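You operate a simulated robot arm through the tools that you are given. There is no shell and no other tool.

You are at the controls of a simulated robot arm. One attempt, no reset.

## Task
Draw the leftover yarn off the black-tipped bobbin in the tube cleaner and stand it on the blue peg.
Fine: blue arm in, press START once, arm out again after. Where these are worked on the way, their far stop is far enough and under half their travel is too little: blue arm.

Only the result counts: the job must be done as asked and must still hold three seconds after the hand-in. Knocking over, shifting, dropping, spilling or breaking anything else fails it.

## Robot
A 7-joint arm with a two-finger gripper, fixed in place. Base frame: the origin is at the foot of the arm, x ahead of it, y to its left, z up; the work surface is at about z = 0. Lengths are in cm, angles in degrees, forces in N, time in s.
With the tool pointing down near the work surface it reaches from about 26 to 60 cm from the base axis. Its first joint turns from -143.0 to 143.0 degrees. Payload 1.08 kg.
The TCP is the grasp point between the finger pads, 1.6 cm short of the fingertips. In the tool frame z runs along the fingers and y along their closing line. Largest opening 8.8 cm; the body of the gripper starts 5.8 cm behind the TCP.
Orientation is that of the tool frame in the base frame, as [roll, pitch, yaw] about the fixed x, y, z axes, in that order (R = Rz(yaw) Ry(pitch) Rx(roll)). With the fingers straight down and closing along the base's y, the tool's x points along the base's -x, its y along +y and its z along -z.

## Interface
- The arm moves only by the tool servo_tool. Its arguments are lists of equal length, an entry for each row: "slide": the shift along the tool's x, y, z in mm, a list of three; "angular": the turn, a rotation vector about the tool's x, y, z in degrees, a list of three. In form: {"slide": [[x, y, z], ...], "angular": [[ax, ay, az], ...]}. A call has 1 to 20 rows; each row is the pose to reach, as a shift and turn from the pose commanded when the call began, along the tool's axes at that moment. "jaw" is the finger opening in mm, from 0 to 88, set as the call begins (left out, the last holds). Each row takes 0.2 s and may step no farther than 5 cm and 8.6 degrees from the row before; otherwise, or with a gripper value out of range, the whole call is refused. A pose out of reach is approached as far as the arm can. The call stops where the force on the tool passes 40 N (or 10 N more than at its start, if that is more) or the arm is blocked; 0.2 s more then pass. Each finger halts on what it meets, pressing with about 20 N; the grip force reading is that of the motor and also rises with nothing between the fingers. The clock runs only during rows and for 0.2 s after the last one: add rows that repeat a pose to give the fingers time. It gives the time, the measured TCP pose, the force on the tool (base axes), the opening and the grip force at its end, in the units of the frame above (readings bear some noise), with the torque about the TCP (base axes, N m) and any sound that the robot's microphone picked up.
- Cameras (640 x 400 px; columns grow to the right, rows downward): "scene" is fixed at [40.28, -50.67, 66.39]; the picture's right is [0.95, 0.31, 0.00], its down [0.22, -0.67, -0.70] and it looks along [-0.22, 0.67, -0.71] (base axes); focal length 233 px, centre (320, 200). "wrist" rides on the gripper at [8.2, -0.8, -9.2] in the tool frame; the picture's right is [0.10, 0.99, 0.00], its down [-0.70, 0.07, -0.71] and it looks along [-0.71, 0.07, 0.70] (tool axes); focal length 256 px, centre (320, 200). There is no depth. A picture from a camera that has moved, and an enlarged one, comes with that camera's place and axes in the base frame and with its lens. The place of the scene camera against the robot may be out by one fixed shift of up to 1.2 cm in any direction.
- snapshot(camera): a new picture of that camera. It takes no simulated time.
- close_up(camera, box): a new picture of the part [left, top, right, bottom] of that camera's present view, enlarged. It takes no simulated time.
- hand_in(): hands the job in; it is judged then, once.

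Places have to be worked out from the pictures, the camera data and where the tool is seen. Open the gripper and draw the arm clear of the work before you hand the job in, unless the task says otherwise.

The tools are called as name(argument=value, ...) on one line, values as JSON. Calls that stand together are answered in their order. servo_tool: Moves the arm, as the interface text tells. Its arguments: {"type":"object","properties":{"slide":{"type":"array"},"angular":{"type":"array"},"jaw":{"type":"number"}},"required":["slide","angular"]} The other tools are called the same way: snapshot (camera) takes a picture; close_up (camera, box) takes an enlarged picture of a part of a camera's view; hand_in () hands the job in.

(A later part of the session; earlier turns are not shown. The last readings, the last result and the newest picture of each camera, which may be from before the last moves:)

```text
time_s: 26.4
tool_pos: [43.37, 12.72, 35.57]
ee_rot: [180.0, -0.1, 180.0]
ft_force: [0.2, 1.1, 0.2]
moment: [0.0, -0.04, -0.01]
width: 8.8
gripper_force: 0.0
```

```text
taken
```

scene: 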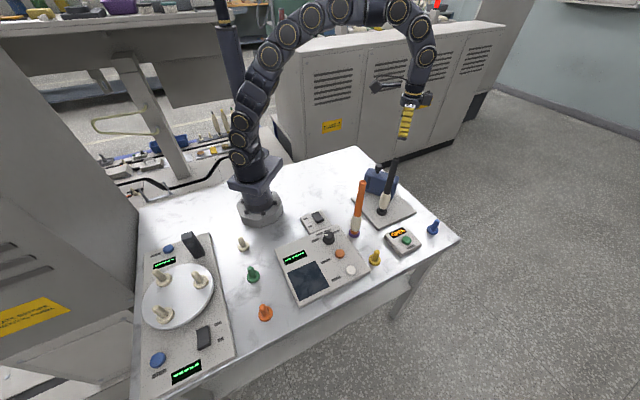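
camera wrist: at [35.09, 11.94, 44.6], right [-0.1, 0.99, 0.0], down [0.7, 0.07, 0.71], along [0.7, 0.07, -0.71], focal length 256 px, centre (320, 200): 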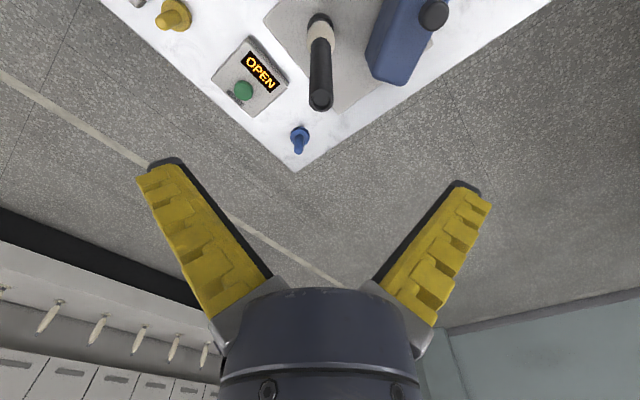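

Now I'll turn the tool 90° about its axis, so the camera sits on the +y side and the fingers close along x, and move to the far side of the blue arm's knob.

servo_tool(slide=[[3.5, 16, 0], [7, 32, 0], [10.5, 48, 0], [14, 64, 0], [17.5, 80, 0], [21, 96, 0], [24.5, 112, 0], [28, 128, 0], [31.5, 144, 0], [35, 160, 0], [39, 174, 0], [39, 174, 0]], angular=[[0, 0, 8.2], [0, 0, 16.4], [0, 0, 24.6], [0, 0, 32.8], [0, 0, 41], [0, 0, 49.2], [0, 0, 57.4], [0, 0, 65.6], [0, 0, 73.8], [0, 0, 82], [0, 0, 90], [0, 0, 90]], jaw=0)

snapshot(camera="wrist")

close_up(camera="wrist", box=[200, 0, 440, 150])

```text
time_s: 29.0
tool_pos: [39.37, 30.27, 35.57]
ee_rot: [180.0, 0.0, 90.0]
ft_force: [0.3, -0.3, -0.1]
moment: [-0.02, -0.01, 0.01]
width: 0.0
gripper_force: 19.8
```

```text
taken
camera wrist: at [38.46, 38.54, 44.69], right [0.99, 0.1, 0.0], down [0.07, -0.7, 0.71], along [0.07, -0.71, -0.7], focal length 256 px, centre (320, 200)
```

wrist: 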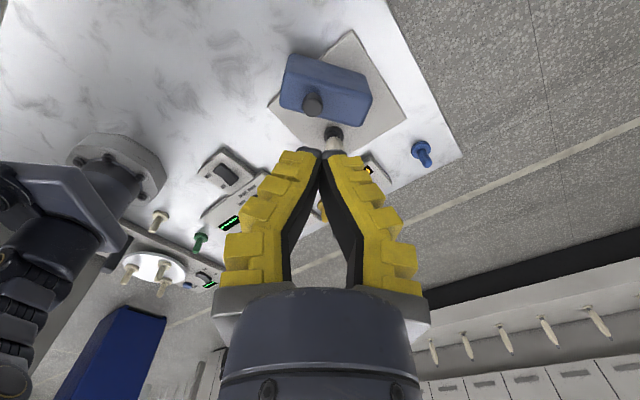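

```text
2.67 times, centred on (320, 75) of wrist
camera zoom: at [38.46, 38.54, 44.69], right [0.99, 0.1, 0.0], down [0.07, -0.7, 0.71], along [0.07, -0.71, -0.7], focal length 683 px, centre (320, 533)
```

zoom: 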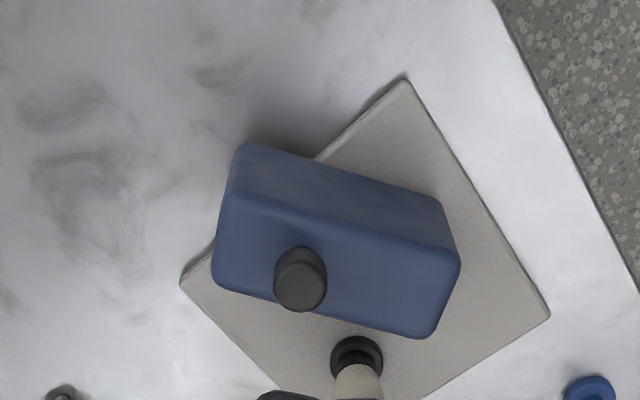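

The block spans corners (35.3,25.9), (47,24.2), (46.6,19.4), (34.3,21.1), and the knob is at ≈(39.3, 23.5), nearer the base-side end, which fits a hinge at the outer end. I'll lower the closed fingers behind the knob for a gentle test push.

servo_tool(slide=[[-4, 0, 46], [-8, 0, 92], [-12, 0, 138], [-17, 0, 184], [-20, 0, 220], [-20, 0, 231], [-20, 0, 231]], angular=[[0, 0, 0], [0, 0, 0], [0, 0, 0], [0, 0, 0], [0, 0, 0], [0, 0, 0], [0, 0, 0]])

snapshot(camera="wrist")

close_up(camera="scene", box=[345, 130, 425, 230])

```text
time_s: 30.6
tool_pos: [39.65, 28.09, 12.64]
ee_rot: [180.0, 0.0, 89.9]
ft_force: [-0.4, 0.3, 0.4]
moment: [0.03, 0.03, 0.01]
width: 0.01
gripper_force: 20.1
```

```text
taken
camera wrist: at [38.62, 36.42, 21.75], right [0.99, 0.1, 0.0], down [0.07, -0.7, 0.71], along [0.07, -0.71, -0.71], focal length 256 px, centre (320, 200)
```

wrist: 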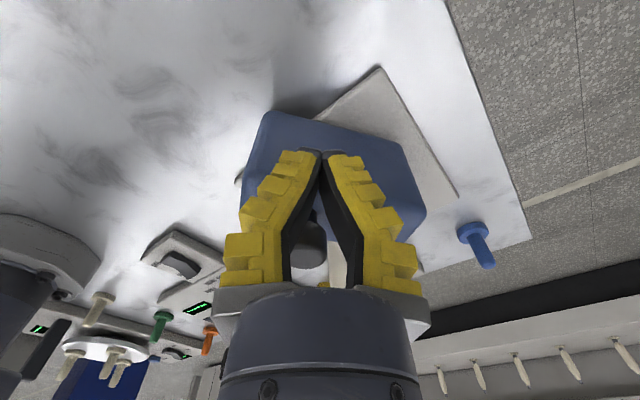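

```text
4.00 times, centred on (385, 180) of scene
camera zoom: at [40.28, -50.67, 66.39], right [0.95, 0.31, 0.0], down [0.22, -0.67, -0.7], along [-0.22, 0.67, -0.71], focal length 932 px, centre (60, 280)
```

zoom: 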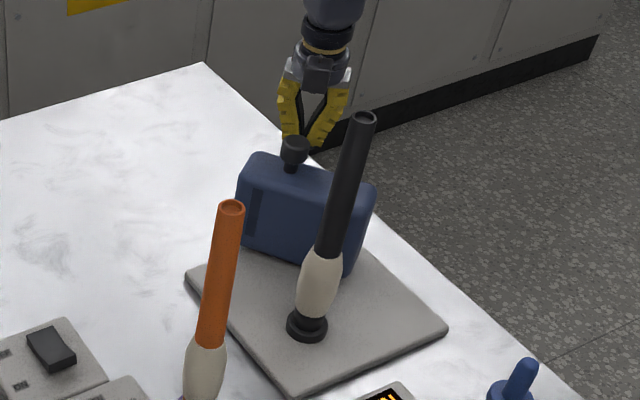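

The fingers are clear, behind the knob (knob x≈39.2). I'll shift −4 mm in x and push in −y by small steps while watching the force.

servo_tool(slide=[[0, -4, 0], [-8, -4, 0], [-16, -4, 0], [-22, -4, 0], [-28, -4, 0], [-34, -4, 0], [-40, -4, 0]], angular=[[0, 0, 0], [0, 0, 0], [0, 0, 0], [0, 0, 0], [0, 0, 0], [0, 0, 0], [0, 0, 0]])

snapshot(camera="wrist")

close_up(camera="scene", box=[345, 130, 425, 230])

```text
time_s: 32.2
tool_pos: [39.22, 23.93, 12.53]
ee_rot: [179.9, 0.1, 90.0]
ft_force: [0.2, -0.1, 0.2]
moment: [0.02, 0.02, -0.01]
width: 0.02
gripper_force: 19.7
```

```text
taken
camera wrist: at [38.17, 32.31, 21.67], right [0.99, 0.1, 0.0], down [0.07, -0.7, 0.71], along [0.07, -0.71, -0.7], focal length 256 px, centre (320, 200)
```

wrist: 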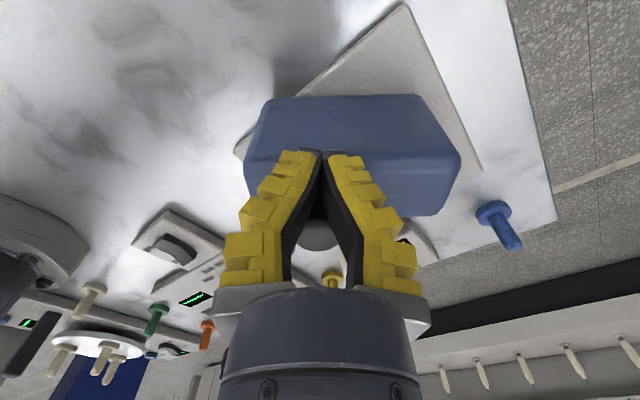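

```text
4.00 times, centred on (385, 180) of scene
camera zoom: at [40.28, -50.67, 66.39], right [0.95, 0.31, 0.0], down [0.22, -0.67, -0.7], along [-0.22, 0.67, -0.71], focal length 932 px, centre (60, 280)
```

zoom: 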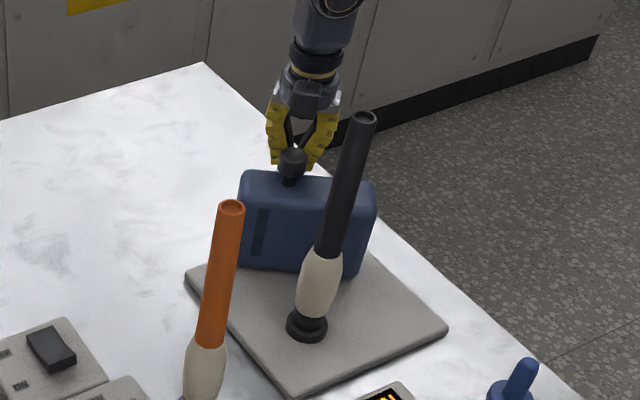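

The arm swung about a hinge at its outer end (≈(46.8, 22)), turned about 15° with almost no force. I'll keep pushing along that arc and turn the tool with it.

servo_tool(slide=[[-8, -3, 0], [-14.8, -5, 0], [-20.4, -5, 0], [-26, -5, 0], [-31.6, -4.2, 0], [-37.2, -3.2, 0]], angular=[[0, 0, -4], [0, 0, -8], [0, 0, -12], [0, 0, -16], [0, 0, -20], [0, 0, -24]])

snapshot(camera="wrist")

close_up(camera="scene", box=[345, 130, 425, 230])

```text
time_s: 33.6
tool_pos: [38.72, 20.27, 12.5]
ee_rot: [-180.0, 0.0, 114.1]
ft_force: [0.1, -0.5, 0.5]
moment: [0.01, 0.02, 0.01]
width: 0.02
gripper_force: 20.3
```

```text
taken
camera wrist: at [34.45, 27.57, 21.59], right [0.87, 0.5, 0.0], down [0.35, -0.61, 0.71], along [0.35, -0.61, -0.7], focal length 256 px, centre (320, 200)
```

wrist: 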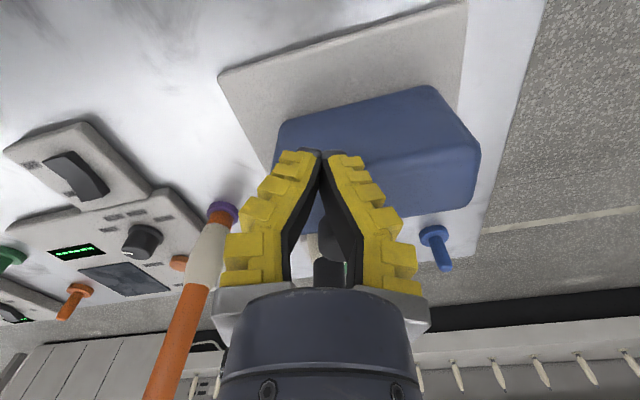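

```text
4.00 times, centred on (385, 180) of scene
camera zoom: at [40.28, -50.67, 66.39], right [0.95, 0.31, 0.0], down [0.22, -0.67, -0.7], along [-0.22, 0.67, -0.71], focal length 932 px, centre (60, 280)
```

zoom: 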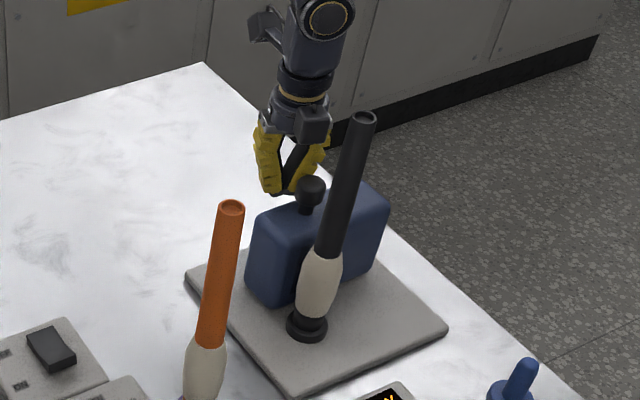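

The arm has now turned about 50° around (45.7, 22.3) and its face is close to the yarn. Before pushing on I'll check the display and the gap.

close_up(camera="scene", box=[365, 180, 445, 260])

close_up(camera="scene", box=[365, 165, 405, 215])

```text
5.00 times, centred on (405, 220) of scene
camera zoom: at [40.28, -50.67, 66.39], right [0.95, 0.31, 0.0], down [0.22, -0.67, -0.7], along [-0.22, 0.67, -0.71], focal length 1165 px, centre (-105, 100)
```

zoom: 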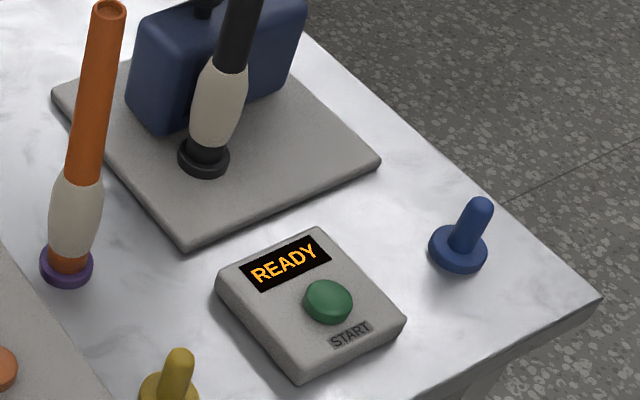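

```text
8.00 times, centred on (385, 190) of scene
camera zoom: at [40.28, -50.67, 66.39], right [0.95, 0.31, 0.0], down [0.22, -0.67, -0.7], along [-0.22, 0.67, -0.71], focal length 1864 px, centre (-200, 280)
```

zoom: 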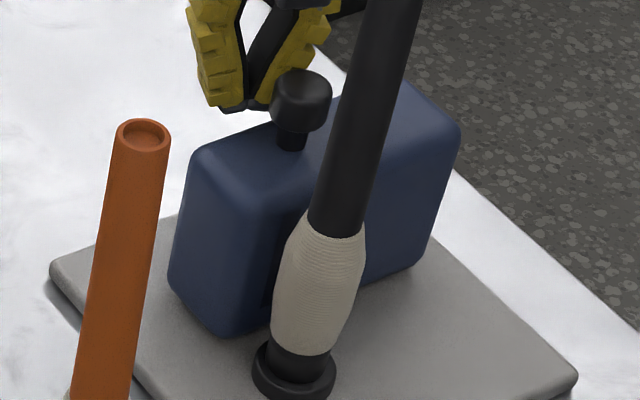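

The display now shows READY. I'll nudge the arm a bit further in small steps to make sure it is at its far stop.

servo_tool(slide=[[-2.4, 0.8, 0], [-4.8, 1.6, 0], [-7.2, 2.4, 0]], angular=[[0, 0, -2], [0, 0, -4], [0, 0, -6]])

close_up(camera="scene", box=[365, 165, 405, 215])

close_up(camera="scene", box=[365, 180, 445, 260])

```text
time_s: 34.4
tool_pos: [39.24, 19.73, 12.43]
ee_rot: [-180.0, 0.0, 120.2]
ft_force: [1.0, -0.5, -0.4]
moment: [0.0, 0.02, 0.01]
width: 0.0
gripper_force: 20.3
```

```text
8.00 times, centred on (385, 190) of scene
camera zoom: at [40.28, -50.67, 66.39], right [0.95, 0.31, 0.0], down [0.22, -0.67, -0.7], along [-0.22, 0.67, -0.71], focal length 1864 px, centre (-200, 280)
```

zoom: 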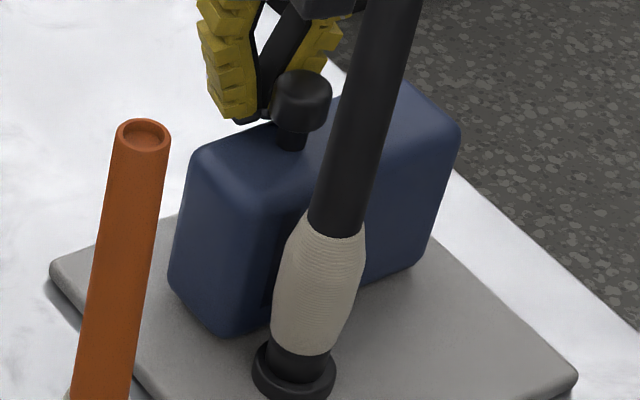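

```text
5.00 times, centred on (405, 220) of scene
camera zoom: at [40.28, -50.67, 66.39], right [0.95, 0.31, 0.0], down [0.22, -0.67, -0.7], along [-0.22, 0.67, -0.71], focal length 1165 px, centre (-105, 100)
```

zoom: 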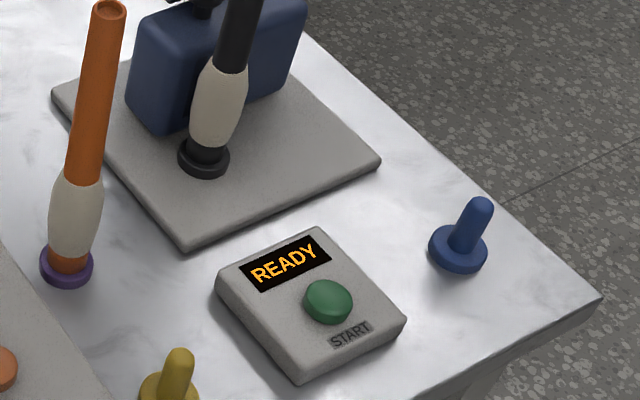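

The arm did not move; the finger was only catching up, so it seems to have run to its stop by itself. One more small nudge to feel for resistance.

servo_tool(slide=[[-2.5, 0.5, 0], [-4.5, 1, 0]], angular=[[0, 0, 0], [0, 0, 0]])

close_up(camera="scene", box=[365, 165, 405, 215])

```text
time_s: 35.0
tool_pos: [39.44, 19.73, 12.43]
ee_rot: [-179.9, -0.3, 120.1]
ft_force: [-19.1, 20.5, 5.2]
moment: [-0.27, -0.21, 0.24]
width: 0.01
gripper_force: 20.4
```

```text
8.00 times, centred on (385, 190) of scene
camera zoom: at [40.28, -50.67, 66.39], right [0.95, 0.31, 0.0], down [0.22, -0.67, -0.7], along [-0.22, 0.67, -0.71], focal length 1864 px, centre (-200, 280)
```

zoom: 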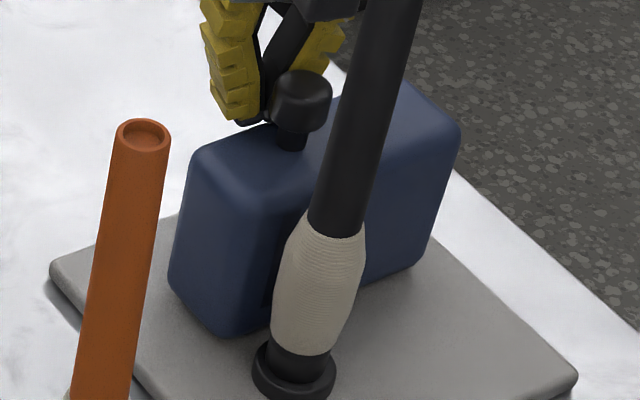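

About 28 N of resistance confirms the far stop, with READY showing. I'll back off, rise clear and head for START, which I judge at about (53.0, 1.35) with its top near z≈3.

servo_tool(slide=[[12, -1, 0], [22, -1, 0], [22, -1, -45], [22, -1, -90], [22, -1, -135], [22, -1, -180], [22, -1, -215], [22, -1, -215]], angular=[[0, 0, 0], [0, 0, 0], [0, 0, 0], [0, 0, 0], [0, 0, 0], [0, 0, 0], [0, 0, 0], [0, 0, 0]])

snapshot(camera="scene")

```text
time_s: 36.8
tool_pos: [38.28, 21.16, 33.55]
ee_rot: [-179.9, 0.0, 120.0]
ft_force: [0.6, 0.9, 0.5]
moment: [-0.01, 0.01, 0.02]
width: 0.0
gripper_force: 19.8
```

```text
taken
```

scene: 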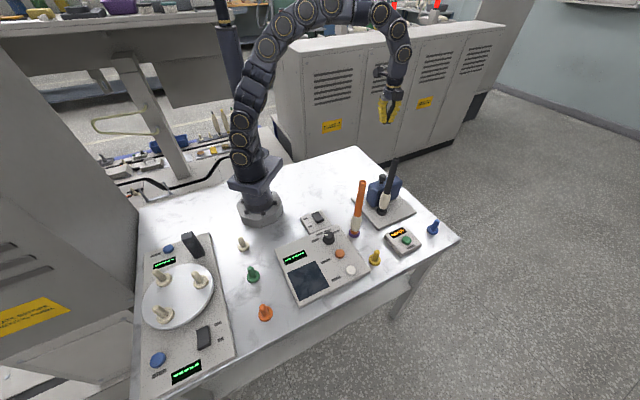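

The arm stays in. I'll move to above the START box, turning the tool back to its standard yaw, and look down at the button.

servo_tool(slide=[[-28.7, 0.3, 0], [-57.5, 0.6, 0], [-86, 0.9, 0], [-115, 1.2, 0], [-144, 1.5, 0], [-172, 1.8, 0], [-201, 2, 0], [-230, 2.3, 0], [-230, 2.3, 0]], angular=[[0, 0, -7.5], [0, 0, -15], [0, 0, -22.5], [0, 0, -30], [0, 0, -37.5], [0, 0, -45], [0, 0, -52.5], [0, 0, -60], [0, 0, -60]])

snapshot(camera="wrist")

close_up(camera="wrist", box=[240, 0, 400, 100])

```text
time_s: 38.8
tool_pos: [49.94, 1.36, 34.1]
ee_rot: [180.0, 0.0, -179.9]
ft_force: [0.6, 0.9, -0.9]
moment: [-0.03, 0.0, -0.01]
width: 0.01
gripper_force: 19.6
```

```text
taken
camera wrist: at [41.7, 0.7, 43.11], right [-0.1, 0.99, 0.0], down [0.7, 0.07, 0.71], along [0.71, 0.07, -0.7], focal length 256 px, centre (320, 200)
```

wrist: 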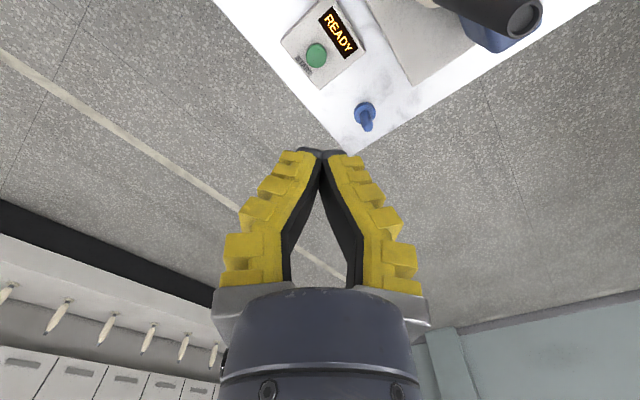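

```text
4.00 times, centred on (320, 50) of wrist
camera zoom: at [41.7, 0.7, 43.11], right [-0.1, 0.99, 0.0], down [0.7, 0.07, 0.71], along [0.71, 0.07, -0.7], focal length 1024 px, centre (320, 800)
```

zoom: 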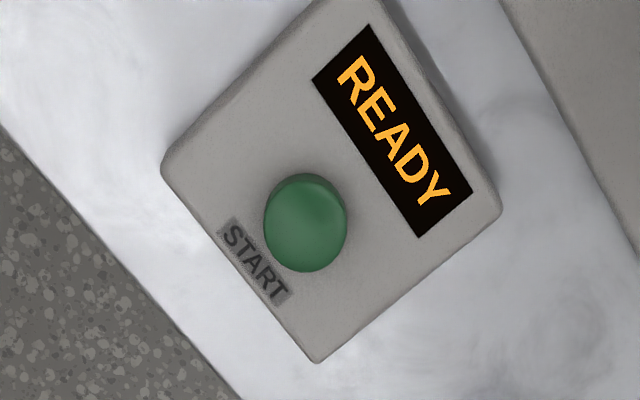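

Button centre refined to (53.4, 1.3). I'll descend partway over it first and check that the forearm stays clear of the orange bobbin.

servo_tool(slide=[[-17, 0, 40], [-34, 0, 80], [-34, 0, 125], [-34, 0, 170], [-34, 0, 200], [-34, 0, 200]], angular=[[0, 0, 0], [0, 0, 0], [0, 0, 0], [0, 0, 0], [0, 0, 0], [0, 0, 0]])

snapshot(camera="scene")

snapshot(camera="wrist")

```text
time_s: 40.2
tool_pos: [53.65, 1.1, 14.01]
ee_rot: [-179.9, 0.0, 180.0]
ft_force: [0.9, -0.5, -0.1]
moment: [0.0, -0.02, 0.01]
width: 0.0
gripper_force: 20.1
```

```text
taken
```

scene: 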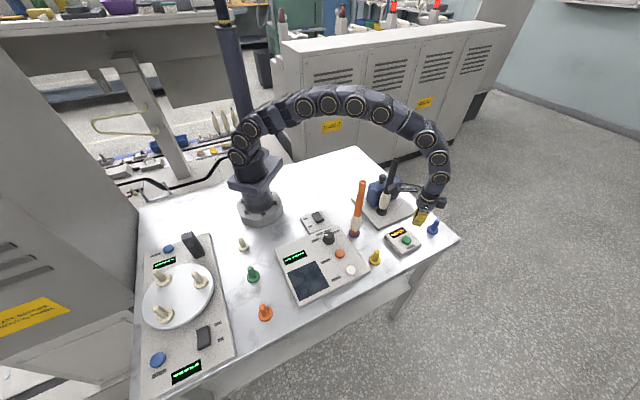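

```text
taken
camera wrist: at [45.39, 0.39, 23.04], right [-0.1, 0.99, 0.0], down [0.7, 0.07, 0.71], along [0.7, 0.07, -0.71], focal length 256 px, centre (320, 200)
```

wrist: 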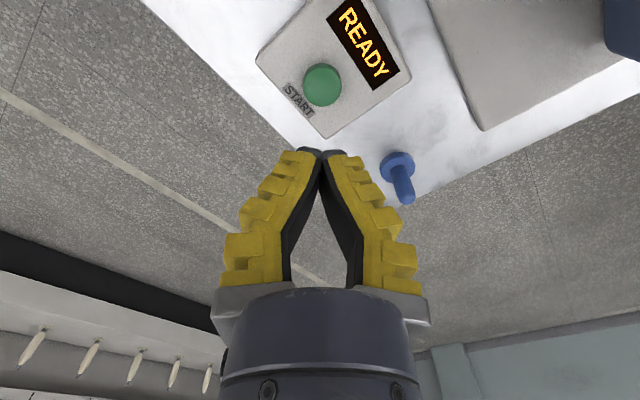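

Everything is clear and the fingertip is lined up with the button. I'll descend to about 1 cm above it.

servo_tool(slide=[[2, 2, 30], [2, 2, 60], [2, 2, 82], [2, 2, 82]], angular=[[0, 0, 0], [0, 0, 0], [0, 0, 0], [0, 0, 0]])

snapshot(camera="wrist")

close_up(camera="scene", box=[375, 190, 455, 260])

```text
time_s: 41.2
tool_pos: [53.48, 1.78, 5.64]
ee_rot: [-179.9, 0.0, -179.9]
ft_force: [-0.6, -0.1, 0.0]
moment: [-0.01, 0.0, 0.02]
width: 0.0
gripper_force: 20.0
```

```text
taken
camera wrist: at [45.08, 1.0, 14.82], right [-0.1, 0.99, 0.0], down [0.7, 0.07, 0.71], along [0.71, 0.07, -0.7], focal length 256 px, centre (320, 200)
```

wrist: 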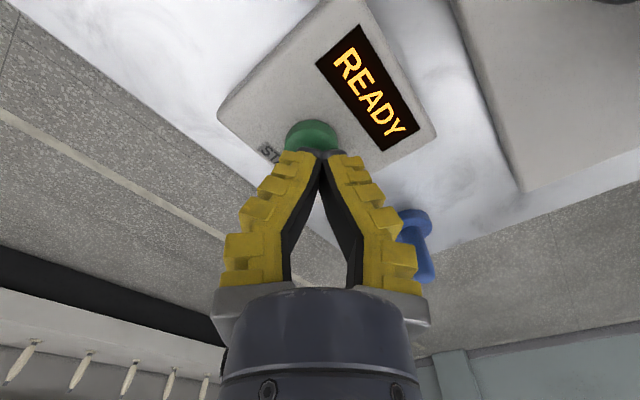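

```text
5.71 times, centred on (415, 225) of scene
camera zoom: at [40.28, -50.67, 66.39], right [0.95, 0.31, 0.0], down [0.22, -0.67, -0.7], along [-0.22, 0.67, -0.71], focal length 1331 px, centre (-223, 57)
```

zoom: 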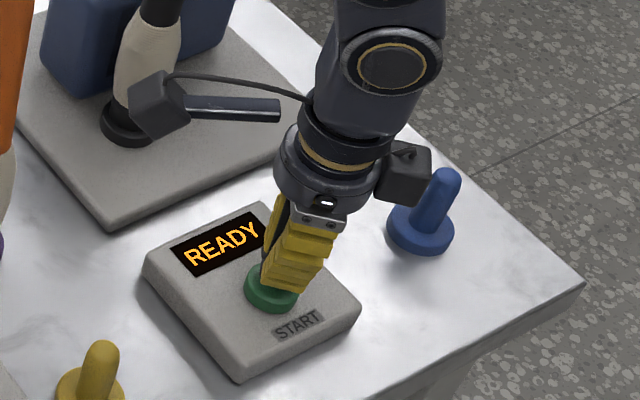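

The fingertips are right over the button (y a touch high). I'll shift −3 mm in y and press down in small steps.

servo_tool(slide=[[1, -3, 2], [1, -3, 5], [1, -3, 8], [1, -3, 10]], angular=[[0, 0, 0], [0, 0, 0], [0, 0, 0], [0, 0, 0]])

close_up(camera="scene", box=[375, 190, 455, 260])

```text
time_s: 42.2
tool_pos: [53.31, 1.27, 4.84]
ee_rot: [179.9, 0.0, -180.0]
ft_force: [-0.6, -0.5, 1.6]
moment: [-0.03, 0.06, 0.0]
width: 0.6
gripper_force: 22.4
heard: click
```

```text
5.71 times, centred on (415, 225) of scene
camera zoom: at [40.28, -50.67, 66.39], right [0.95, 0.31, 0.0], down [0.22, -0.67, -0.7], along [-0.22, 0.67, -0.71], focal length 1331 px, centre (-223, 57)
```

zoom: 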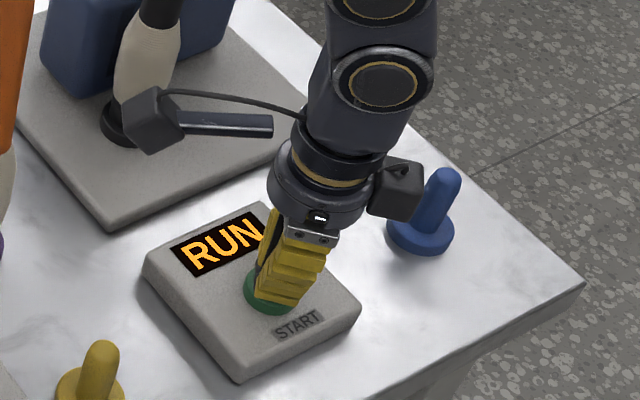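

I heard a click and the display shows RUN. I'll lift straight off the button and let the cycle run.

servo_tool(slide=[[0, 0, -20], [0, 0, -60], [0, 0, -105], [0, 0, -150], [0, 0, -195], [0, 0, -240], [0, 0, -280], [0, 0, -280], [0, 0, -280], [0, 0, -280], [0, 0, -280], [0, 0, -280]], angular=[[0, 0, 0], [0, 0, 0], [0, 0, 0], [0, 0, 0], [0, 0, 0], [0, 0, 0], [0, 0, 0], [0, 0, 0], [0, 0, 0], [0, 0, 0], [0, 0, 0], [0, 0, 0]])

close_up(camera="scene", box=[355, 150, 445, 260])

```text
time_s: 44.8
tool_pos: [53.31, 1.49, 32.79]
ee_rot: [-180.0, 0.0, -179.9]
ft_force: [-0.1, 0.0, -0.5]
moment: [-0.02, -0.01, 0.0]
width: 0.03
gripper_force: 21.7
```

```text
3.64 times, centred on (400, 205) of scene
camera zoom: at [40.28, -50.67, 66.39], right [0.95, 0.31, 0.0], down [0.22, -0.67, -0.7], along [-0.22, 0.67, -0.71], focal length 847 px, centre (29, 182)
```

zoom: 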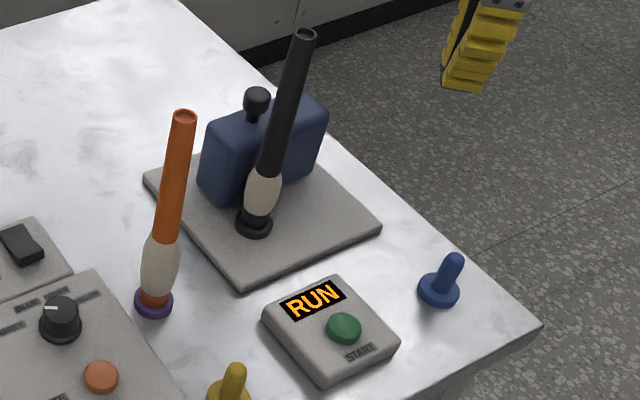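

It is running and the yarn is visibly shrinking. Meanwhile I'll move above the knob's in-position (≈(41, 18)) with the tool turned so the fingers will close along the arm, well clear of the bobbin.

servo_tool(slide=[[20.5, 27.5, 0], [41, 55, 0], [61.5, 82.5, 0], [82, 110, 0], [102.5, 137.5, 0], [123, 165, 0], [123, 165, 0], [123, 165, 0]], angular=[[0, 0, 8], [0, 0, 16], [0, 0, 24], [0, 0, 32], [0, 0, 40], [0, 0, 48], [0, 0, 48], [0, 0, 48]], jaw=50)

snapshot(camera="wrist")

close_up(camera="wrist", box=[220, 0, 420, 130])

close_up(camera="scene", box=[355, 150, 445, 260])

```text
time_s: 46.6
tool_pos: [40.95, 18.18, 32.92]
ee_rot: [179.9, 0.0, 132.0]
ft_force: [-0.2, -0.1, -0.1]
moment: [0.02, -0.02, 0.0]
width: 5.43
gripper_force: 3.7
```

```text
taken
camera wrist: at [34.73, 23.79, 42.01], right [0.67, 0.74, 0.0], down [0.52, -0.47, 0.71], along [0.53, -0.48, -0.7], focal length 256 px, centre (320, 200)
```

wrist: 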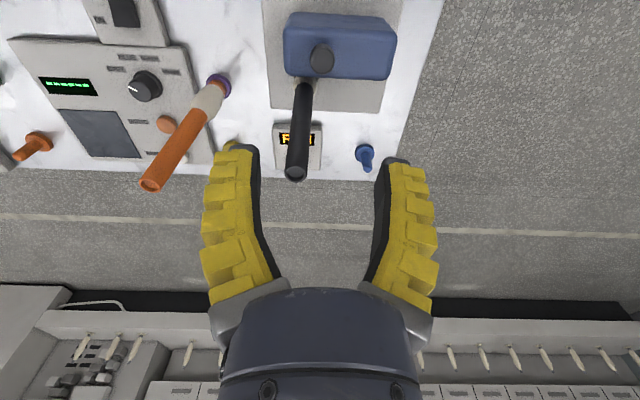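

```text
3.08 times, centred on (320, 65) of wrist
camera zoom: at [34.73, 23.79, 42.01], right [0.67, 0.74, 0.0], down [0.52, -0.47, 0.71], along [0.53, -0.48, -0.7], focal length 788 px, centre (320, 615)
```

zoom: 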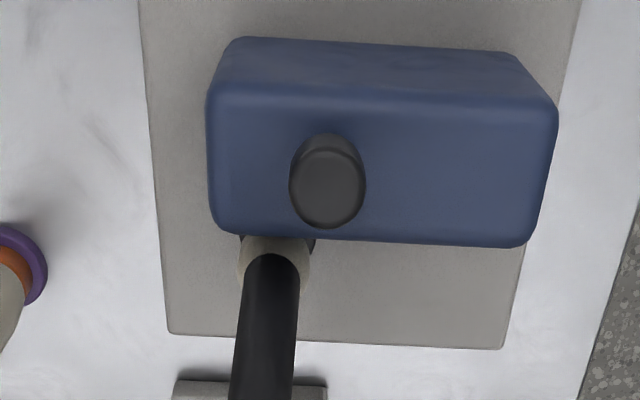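

```text
3.64 times, centred on (400, 205) of scene
camera zoom: at [40.28, -50.67, 66.39], right [0.95, 0.31, 0.0], down [0.22, -0.67, -0.7], along [-0.22, 0.67, -0.71], focal length 847 px, centre (29, 182)
```

zoom: 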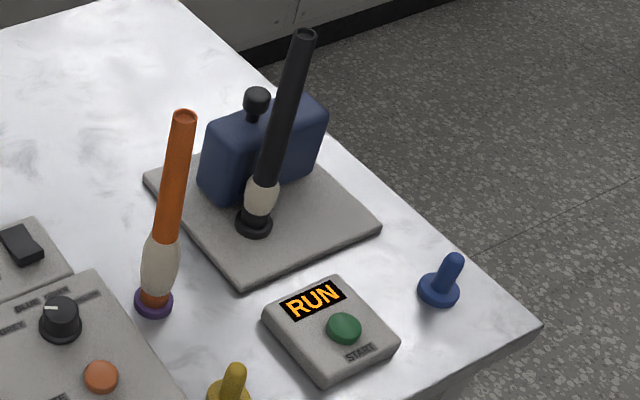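

The tool is aligned with the arm; the knob top is at about (41.5, 17.9). The cycle still shows RUN with less yarn left, so I'll wait here.

servo_tool(slide=[[-4, 3, 0], [-4, 3, 0], [-4, 3, 0], [-4, 3, 0], [-4, 3, 0], [-4, 3, 0], [-4, 3, 0], [-4, 3, 0], [-4, 3, 0], [-4, 3, 0], [-4, 3, 0], [-4, 3, 0], [-4, 3, 0], [-4, 3, 0], [-4, 3, 0], [-4, 3, 0], [-4, 3, 0], [-4, 3, 0], [-4, 3, 0], [-4, 3, 0]], angular=[[0, 0, 0], [0, 0, 0], [0, 0, 0], [0, 0, 0], [0, 0, 0], [0, 0, 0], [0, 0, 0], [0, 0, 0], [0, 0, 0], [0, 0, 0], [0, 0, 0], [0, 0, 0], [0, 0, 0], [0, 0, 0], [0, 0, 0], [0, 0, 0], [0, 0, 0], [0, 0, 0], [0, 0, 0], [0, 0, 0]])

close_up(camera="scene", box=[355, 150, 445, 260])

```text
time_s: 50.8
tool_pos: [41.35, 17.93, 32.95]
ee_rot: [179.9, 0.0, 132.0]
ft_force: [0.1, 0.3, 0.0]
moment: [-0.01, 0.03, 0.0]
width: 5.44
gripper_force: 2.9
```

```text
3.64 times, centred on (400, 205) of scene
camera zoom: at [40.28, -50.67, 66.39], right [0.95, 0.31, 0.0], down [0.22, -0.67, -0.7], along [-0.22, 0.67, -0.71], focal length 847 px, centre (29, 182)
```

zoom: 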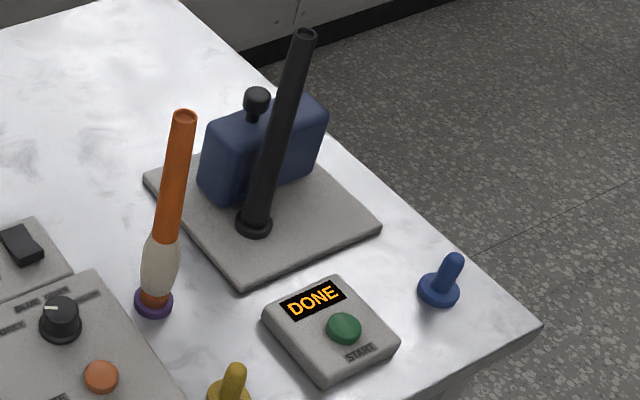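

DONE is shown and the yarn is gone. There is a box on the hand opposite the camera that could hit the bobbin in this orientation, so I'll turn the tool another 26° for clearance before going down to the knob.

servo_tool(slide=[[-1, 1, 0], [-1, 1, 0], [-1, 1, 0], [-1, 1, 0], [-1, 1, 0]], angular=[[0, 0, -6.6], [0, 0, -13.2], [0, 0, -19.8], [0, 0, -26.3], [0, 0, -26.3]])

snapshot(camera="wrist")

close_up(camera="wrist", box=[220, 0, 420, 130])

close_up(camera="scene", box=[345, 60, 445, 230])

```text
time_s: 52.0
tool_pos: [41.46, 17.72, 32.75]
ee_rot: [180.0, 0.0, 158.4]
ft_force: [-0.1, 0.2, -0.1]
moment: [-0.01, 0.0, 0.01]
width: 5.46
gripper_force: 3.0
```

```text
taken
camera wrist: at [33.58, 20.19, 41.87], right [0.27, 0.96, 0.0], down [0.68, -0.19, 0.71], along [0.68, -0.19, -0.71], focal length 256 px, centre (320, 200)
```

wrist: 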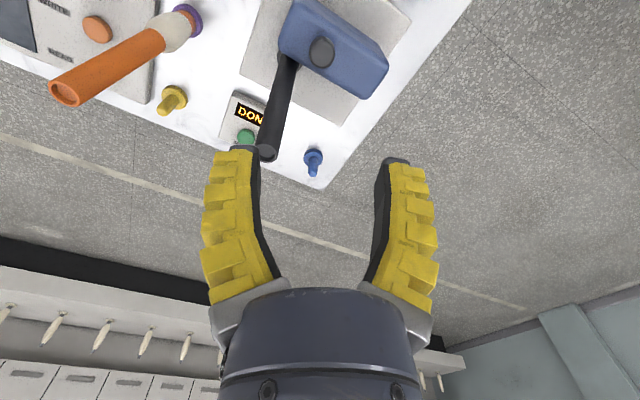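

```text
3.08 times, centred on (320, 65) of wrist
camera zoom: at [33.58, 20.19, 41.87], right [0.27, 0.96, 0.0], down [0.68, -0.19, 0.71], along [0.68, -0.19, -0.71], focal length 788 px, centre (320, 615)
```

zoom: 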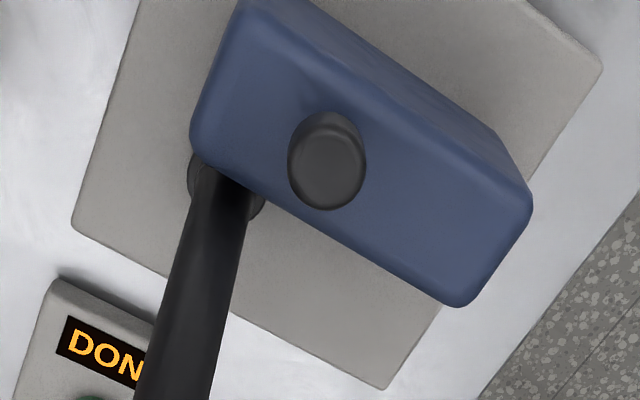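

```text
2.35 times, centred on (395, 145) of scene
camera zoom: at [40.28, -50.67, 66.39], right [0.95, 0.31, 0.0], down [0.22, -0.67, -0.7], along [-0.22, 0.67, -0.71], focal length 548 px, centre (144, 329)
```

zoom: 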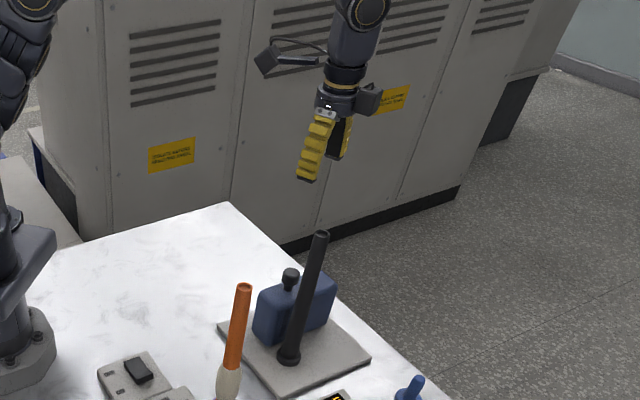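

Clearances look fine in this orientation and the knob is at about (41.55, 18.05), right under the fingers. I'll descend so the fingers straddle the knob just above the block's top.

servo_tool(slide=[[0.5, 2.5, 40], [0.5, 2.5, 80], [0.5, 2.5, 120], [0.5, 2.5, 155], [0.5, 2.5, 180], [0.5, 2.5, 180]], angular=[[0, 0, 0], [0, 0, 0], [0, 0, 0], [0, 0, 0], [0, 0, 0], [0, 0, 0]])

snapshot(camera="wrist")

close_up(camera="scene", box=[355, 130, 425, 230])

```text
time_s: 53.4
tool_pos: [41.53, 17.92, 14.92]
ee_rot: [179.9, 0.0, 158.3]
ft_force: [0.2, 0.6, -0.2]
moment: [0.01, 0.01, 0.01]
width: 5.44
gripper_force: 3.2
```

```text
taken
camera wrist: at [33.54, 20.3, 24.07], right [0.27, 0.96, 0.0], down [0.68, -0.19, 0.71], along [0.68, -0.19, -0.7], focal length 256 px, centre (320, 200)
```

wrist: 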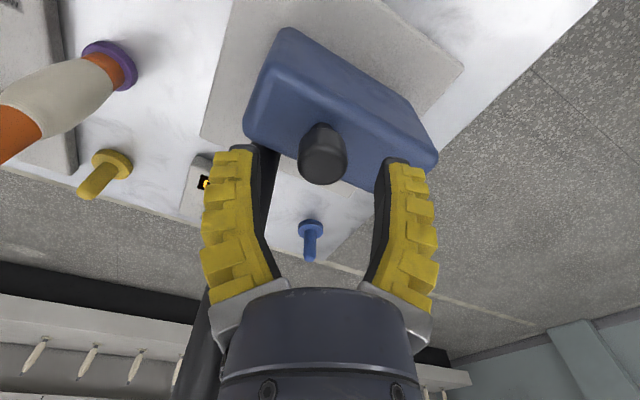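

```text
4.00 times, centred on (390, 180) of scene
camera zoom: at [40.28, -50.67, 66.39], right [0.95, 0.31, 0.0], down [0.22, -0.67, -0.7], along [-0.22, 0.67, -0.71], focal length 932 px, centre (40, 280)
```

zoom: 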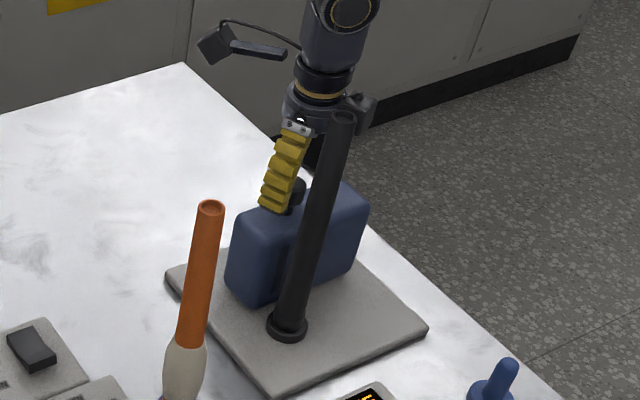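

The knob is centred between the fingers and the bobbin is untouched. Down another 2.6 cm, then I'll close on the knob.

servo_tool(slide=[[0, 0, 10], [0, 0, 20], [0, 0, 26], [0, 0, 26]], angular=[[0, 0, 0], [0, 0, 0], [0, 0, 0], [0, 0, 0]])

servo_tool(slide=[[0, 0, 0], [0, 0, 0], [0, 0, 0]], angular=[[0, 0, 0], [0, 0, 0], [0, 0, 0]], jaw=0)

snapshot(camera="wrist")

close_up(camera="scene", box=[355, 130, 425, 230])

```text
time_s: 54.4
tool_pos: [41.52, 18.05, 12.26]
ee_rot: [180.0, 0.1, 158.3]
ft_force: [0.4, -0.1, 0.4]
moment: [0.02, -0.01, 0.03]
width: 5.45
gripper_force: 3.0
```

```text
time_s: 55.2
tool_pos: [41.6, 17.97, 12.23]
ee_rot: [-179.9, 0.0, 158.2]
ft_force: [-3.6, -14.9, 16.7]
moment: [-0.31, -0.21, -0.34]
width: 1.99
gripper_force: 21.9
```

```text
taken
camera wrist: at [33.57, 20.44, 21.43], right [0.27, 0.96, 0.0], down [0.68, -0.19, 0.71], along [0.68, -0.19, -0.7], focal length 256 px, centre (320, 200)
```

wrist: 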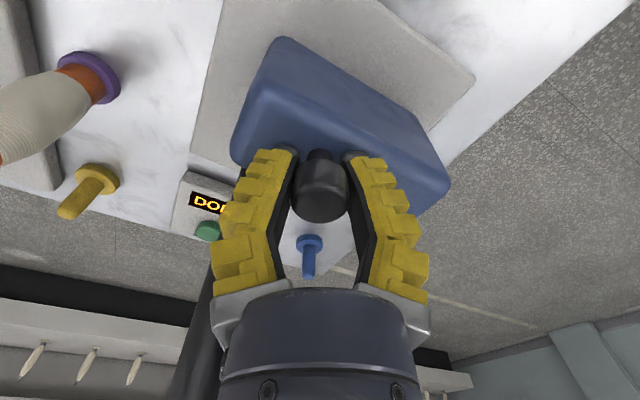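

```text
4.00 times, centred on (390, 180) of scene
camera zoom: at [40.28, -50.67, 66.39], right [0.95, 0.31, 0.0], down [0.22, -0.67, -0.7], along [-0.22, 0.67, -0.71], focal length 932 px, centre (40, 280)
```

zoom: 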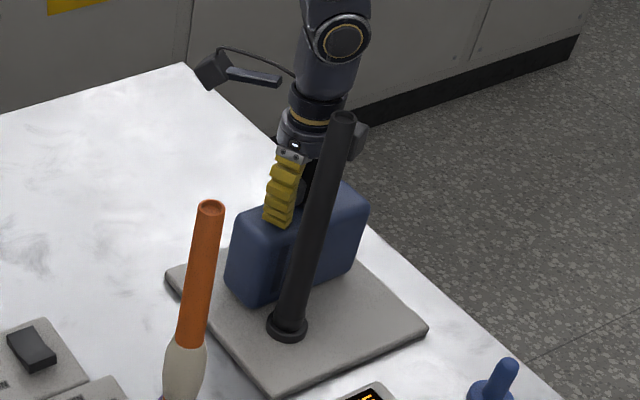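

The knob is held. I'll pull it back along the hinge arc away from the bobbin, in small steps.

servo_tool(slide=[[4.5, 1.7, 0], [8.8, 3.8, 0], [13, 6.1, 0], [16.9, 8.8, 0], [20.8, 11.6, 0], [24.4, 14.8, 0]], angular=[[0, 0, 0], [0, 0, 0], [0, 0, 0], [0, 0, 0], [0, 0, 0], [0, 0, 0]])

snapshot(camera="wrist")

close_up(camera="scene", box=[355, 130, 425, 230])

```text
time_s: 55.9
tool_pos: [40.68, 18.73, 12.27]
ee_rot: [-179.8, -0.1, 158.3]
ft_force: [-6.6, -3.9, 17.0]
moment: [-0.32, 0.0, 0.05]
width: 1.96
gripper_force: 22.3
stopped in row 3: the force on the tool passed its limit at 44 N (the readings are from after the stop); the commanded pose is now the measured one
```

```text
taken
camera wrist: at [32.69, 21.22, 21.43], right [0.27, 0.96, 0.0], down [0.68, -0.19, 0.71], along [0.68, -0.2, -0.71], focal length 256 px, centre (320, 200)
```

wrist: 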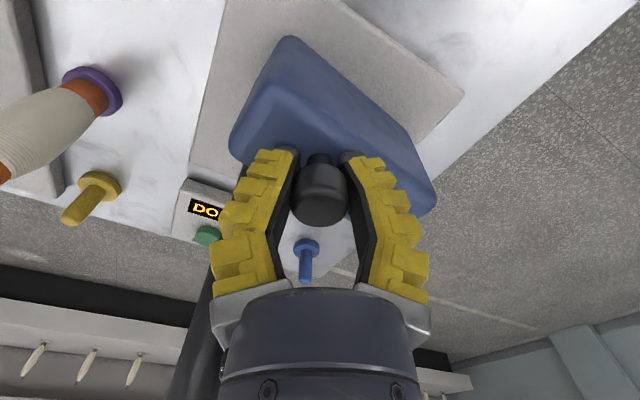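

```text
4.00 times, centred on (390, 180) of scene
camera zoom: at [40.28, -50.67, 66.39], right [0.95, 0.31, 0.0], down [0.22, -0.67, -0.7], along [-0.22, 0.67, -0.71], focal length 932 px, centre (40, 280)
```

zoom: 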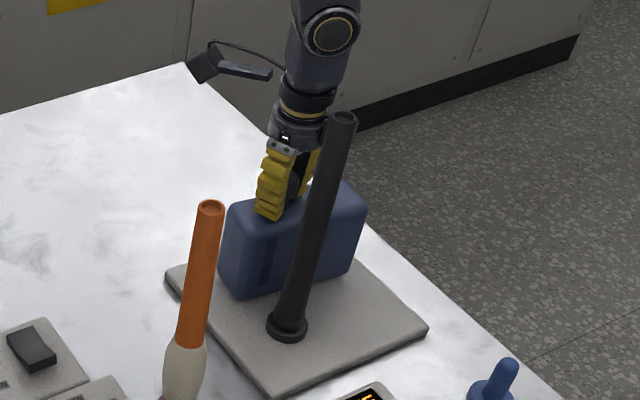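

The arm came out about 10° before the combined load tripped the limit; the readings dropped to about 18 N afterwards. I'll continue along the arc more slowly, turning with the arm.

servo_tool(slide=[[1.6, 1.2, 0], [3.3, 2.35, 0], [4.8, 3.4, 0], [6.3, 4.4, 0], [8.2, 5.8, 0], [10.1, 7.3, 0], [12, 8.8, 0], [13.75, 10.5, 0]], angular=[[0, 0, 1.5], [0, 0, 3], [0, 0, 4.5], [0, 0, 6], [0, 0, 8], [0, 0, 10], [0, 0, 12], [0, 0, 14]])

snapshot(camera="wrist")

close_up(camera="scene", box=[355, 130, 425, 230])

```text
time_s: 56.6
tool_pos: [40.43, 19.14, 12.25]
ee_rot: [-179.6, -0.1, 154.9]
ft_force: [-6.6, -5.1, 16.6]
moment: [-0.25, 0.13, 0.03]
width: 1.97
gripper_force: 22.3
stopped in row 3: the force on the tool passed its limit at 40 N (the readings are from after the stop); the commanded pose is now the measured one
```

```text
taken
camera wrist: at [32.63, 21.96, 21.44], right [0.33, 0.95, -0.01], down [0.67, -0.23, 0.71], along [0.67, -0.23, -0.71], focal length 256 px, centre (320, 200)
```

wrist: 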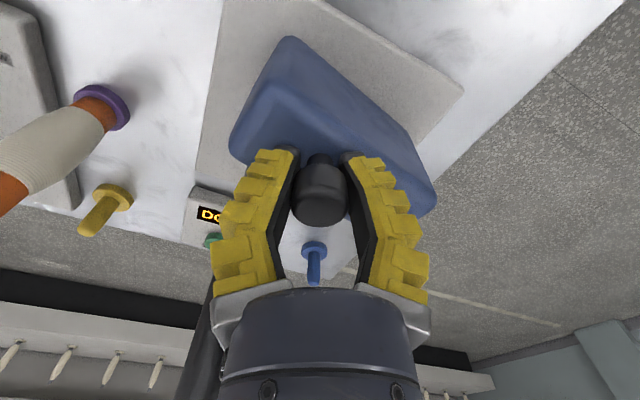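

```text
4.00 times, centred on (390, 180) of scene
camera zoom: at [40.28, -50.67, 66.39], right [0.95, 0.31, 0.0], down [0.22, -0.67, -0.7], along [-0.22, 0.67, -0.71], focal length 932 px, centre (40, 280)
```

zoom: 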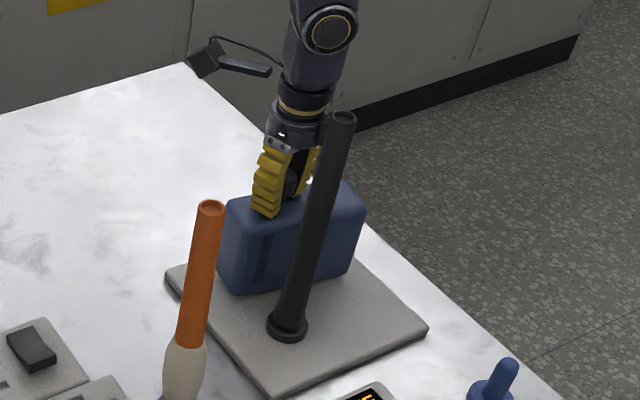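

The pull keeps tripping the limit because of the squeeze load. I'll release the knob, rise a little and look at what the arm does.

servo_tool(slide=[[0, 0, 0], [0, 0, 0], [0, 0, -20], [0, 0, -50], [0, 0, -50]], angular=[[0, 0, 0], [0, 0, 0], [0, 0, 0], [0, 0, 0], [0, 0, 0]], jaw=50)

snapshot(camera="wrist")

close_up(camera="scene", box=[355, 130, 425, 230])

```text
time_s: 57.8
tool_pos: [40.36, 19.05, 17.22]
ee_rot: [-179.5, -0.1, 155.0]
ft_force: [0.0, -0.6, -0.5]
moment: [0.01, 0.0, 0.0]
width: 5.43
gripper_force: 3.4
```

```text
taken
camera wrist: at [32.49, 21.89, 26.45], right [0.33, 0.94, -0.01], down [0.67, -0.23, 0.71], along [0.67, -0.23, -0.71], focal length 256 px, centre (320, 200)
```

wrist: 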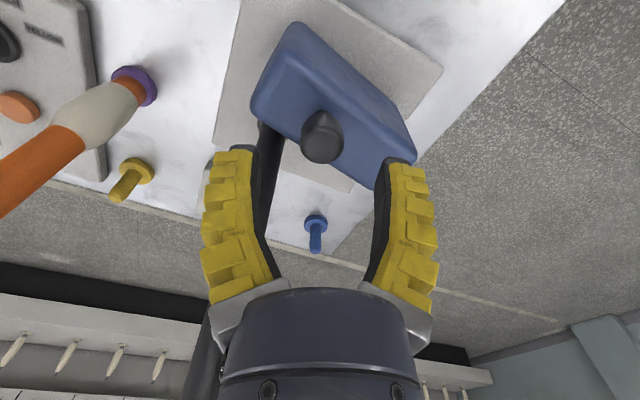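

```text
4.00 times, centred on (390, 180) of scene
camera zoom: at [40.28, -50.67, 66.39], right [0.95, 0.31, 0.0], down [0.22, -0.67, -0.7], along [-0.22, 0.67, -0.71], focal length 932 px, centre (40, 280)
```

zoom: 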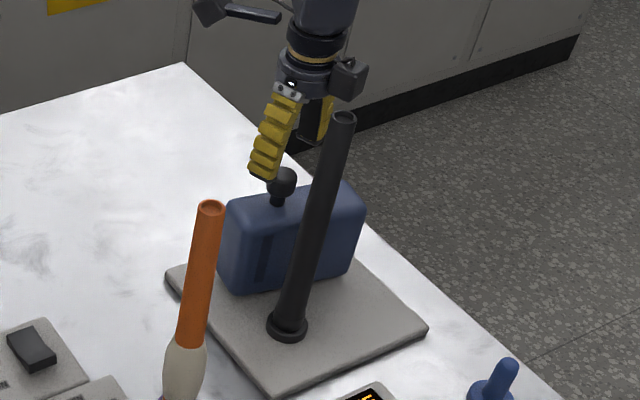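

The arm stays where it is, about 13° out, with the knob at ≈(40.7, 19.1). I'll turn the hand so its fingers straddle the knob along its direction of travel. That keeps the hand's box away from the bobbin and lets me push without squeezing.

servo_tool(slide=[[1.5, 4.3, -10], [1.5, 4.3, -20], [1.5, 4.3, -20], [1.5, 4.3, -20], [1.5, 4.3, -20], [1.5, 4.3, -20], [1.5, 4.3, -20], [1.5, 4.3, -20], [1.5, 4.3, -20]], angular=[[0, 0, -7.6], [0, 0, -15.2], [0, 0, -22.8], [0, 0, -30.4], [0, 0, -38], [0, 0, -45.6], [0, 0, -53.2], [0, 0, -61], [0, 0, -61]])

snapshot(camera="wrist")

close_up(camera="scene", box=[355, 130, 425, 230])

```text
time_s: 59.8
tool_pos: [40.54, 19.54, 19.27]
ee_rot: [180.0, -0.5, -144.0]
ft_force: [-0.2, 0.3, 0.3]
moment: [0.01, 0.0, -0.03]
width: 5.42
gripper_force: 3.1
```

```text
taken
camera wrist: at [34.39, 14.27, 28.43], right [-0.67, 0.74, 0.0], down [0.53, 0.48, 0.7], along [0.52, 0.47, -0.71], focal length 256 px, centre (320, 200)
```

wrist: 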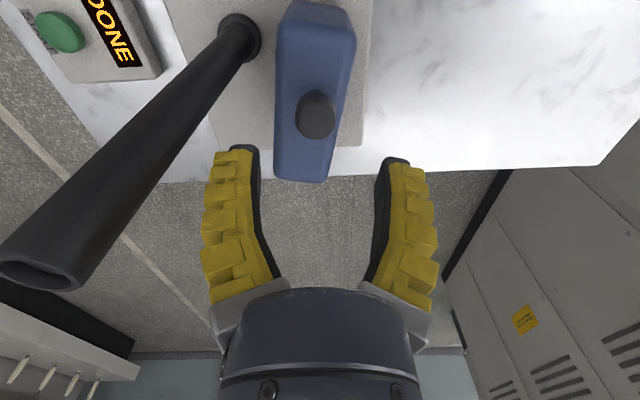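

```text
4.00 times, centred on (390, 180) of scene
camera zoom: at [40.28, -50.67, 66.39], right [0.95, 0.31, 0.0], down [0.22, -0.67, -0.7], along [-0.22, 0.67, -0.71], focal length 932 px, centre (40, 280)
```

zoom: 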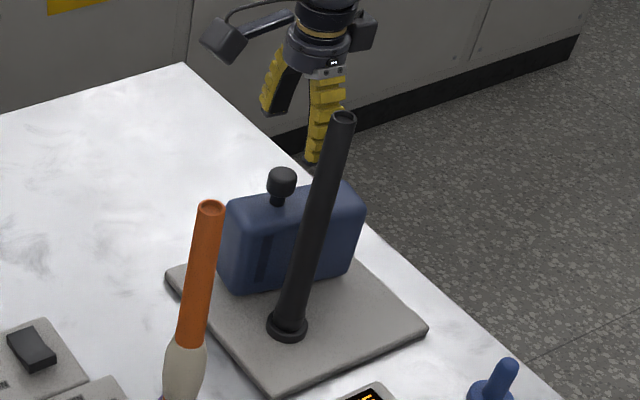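

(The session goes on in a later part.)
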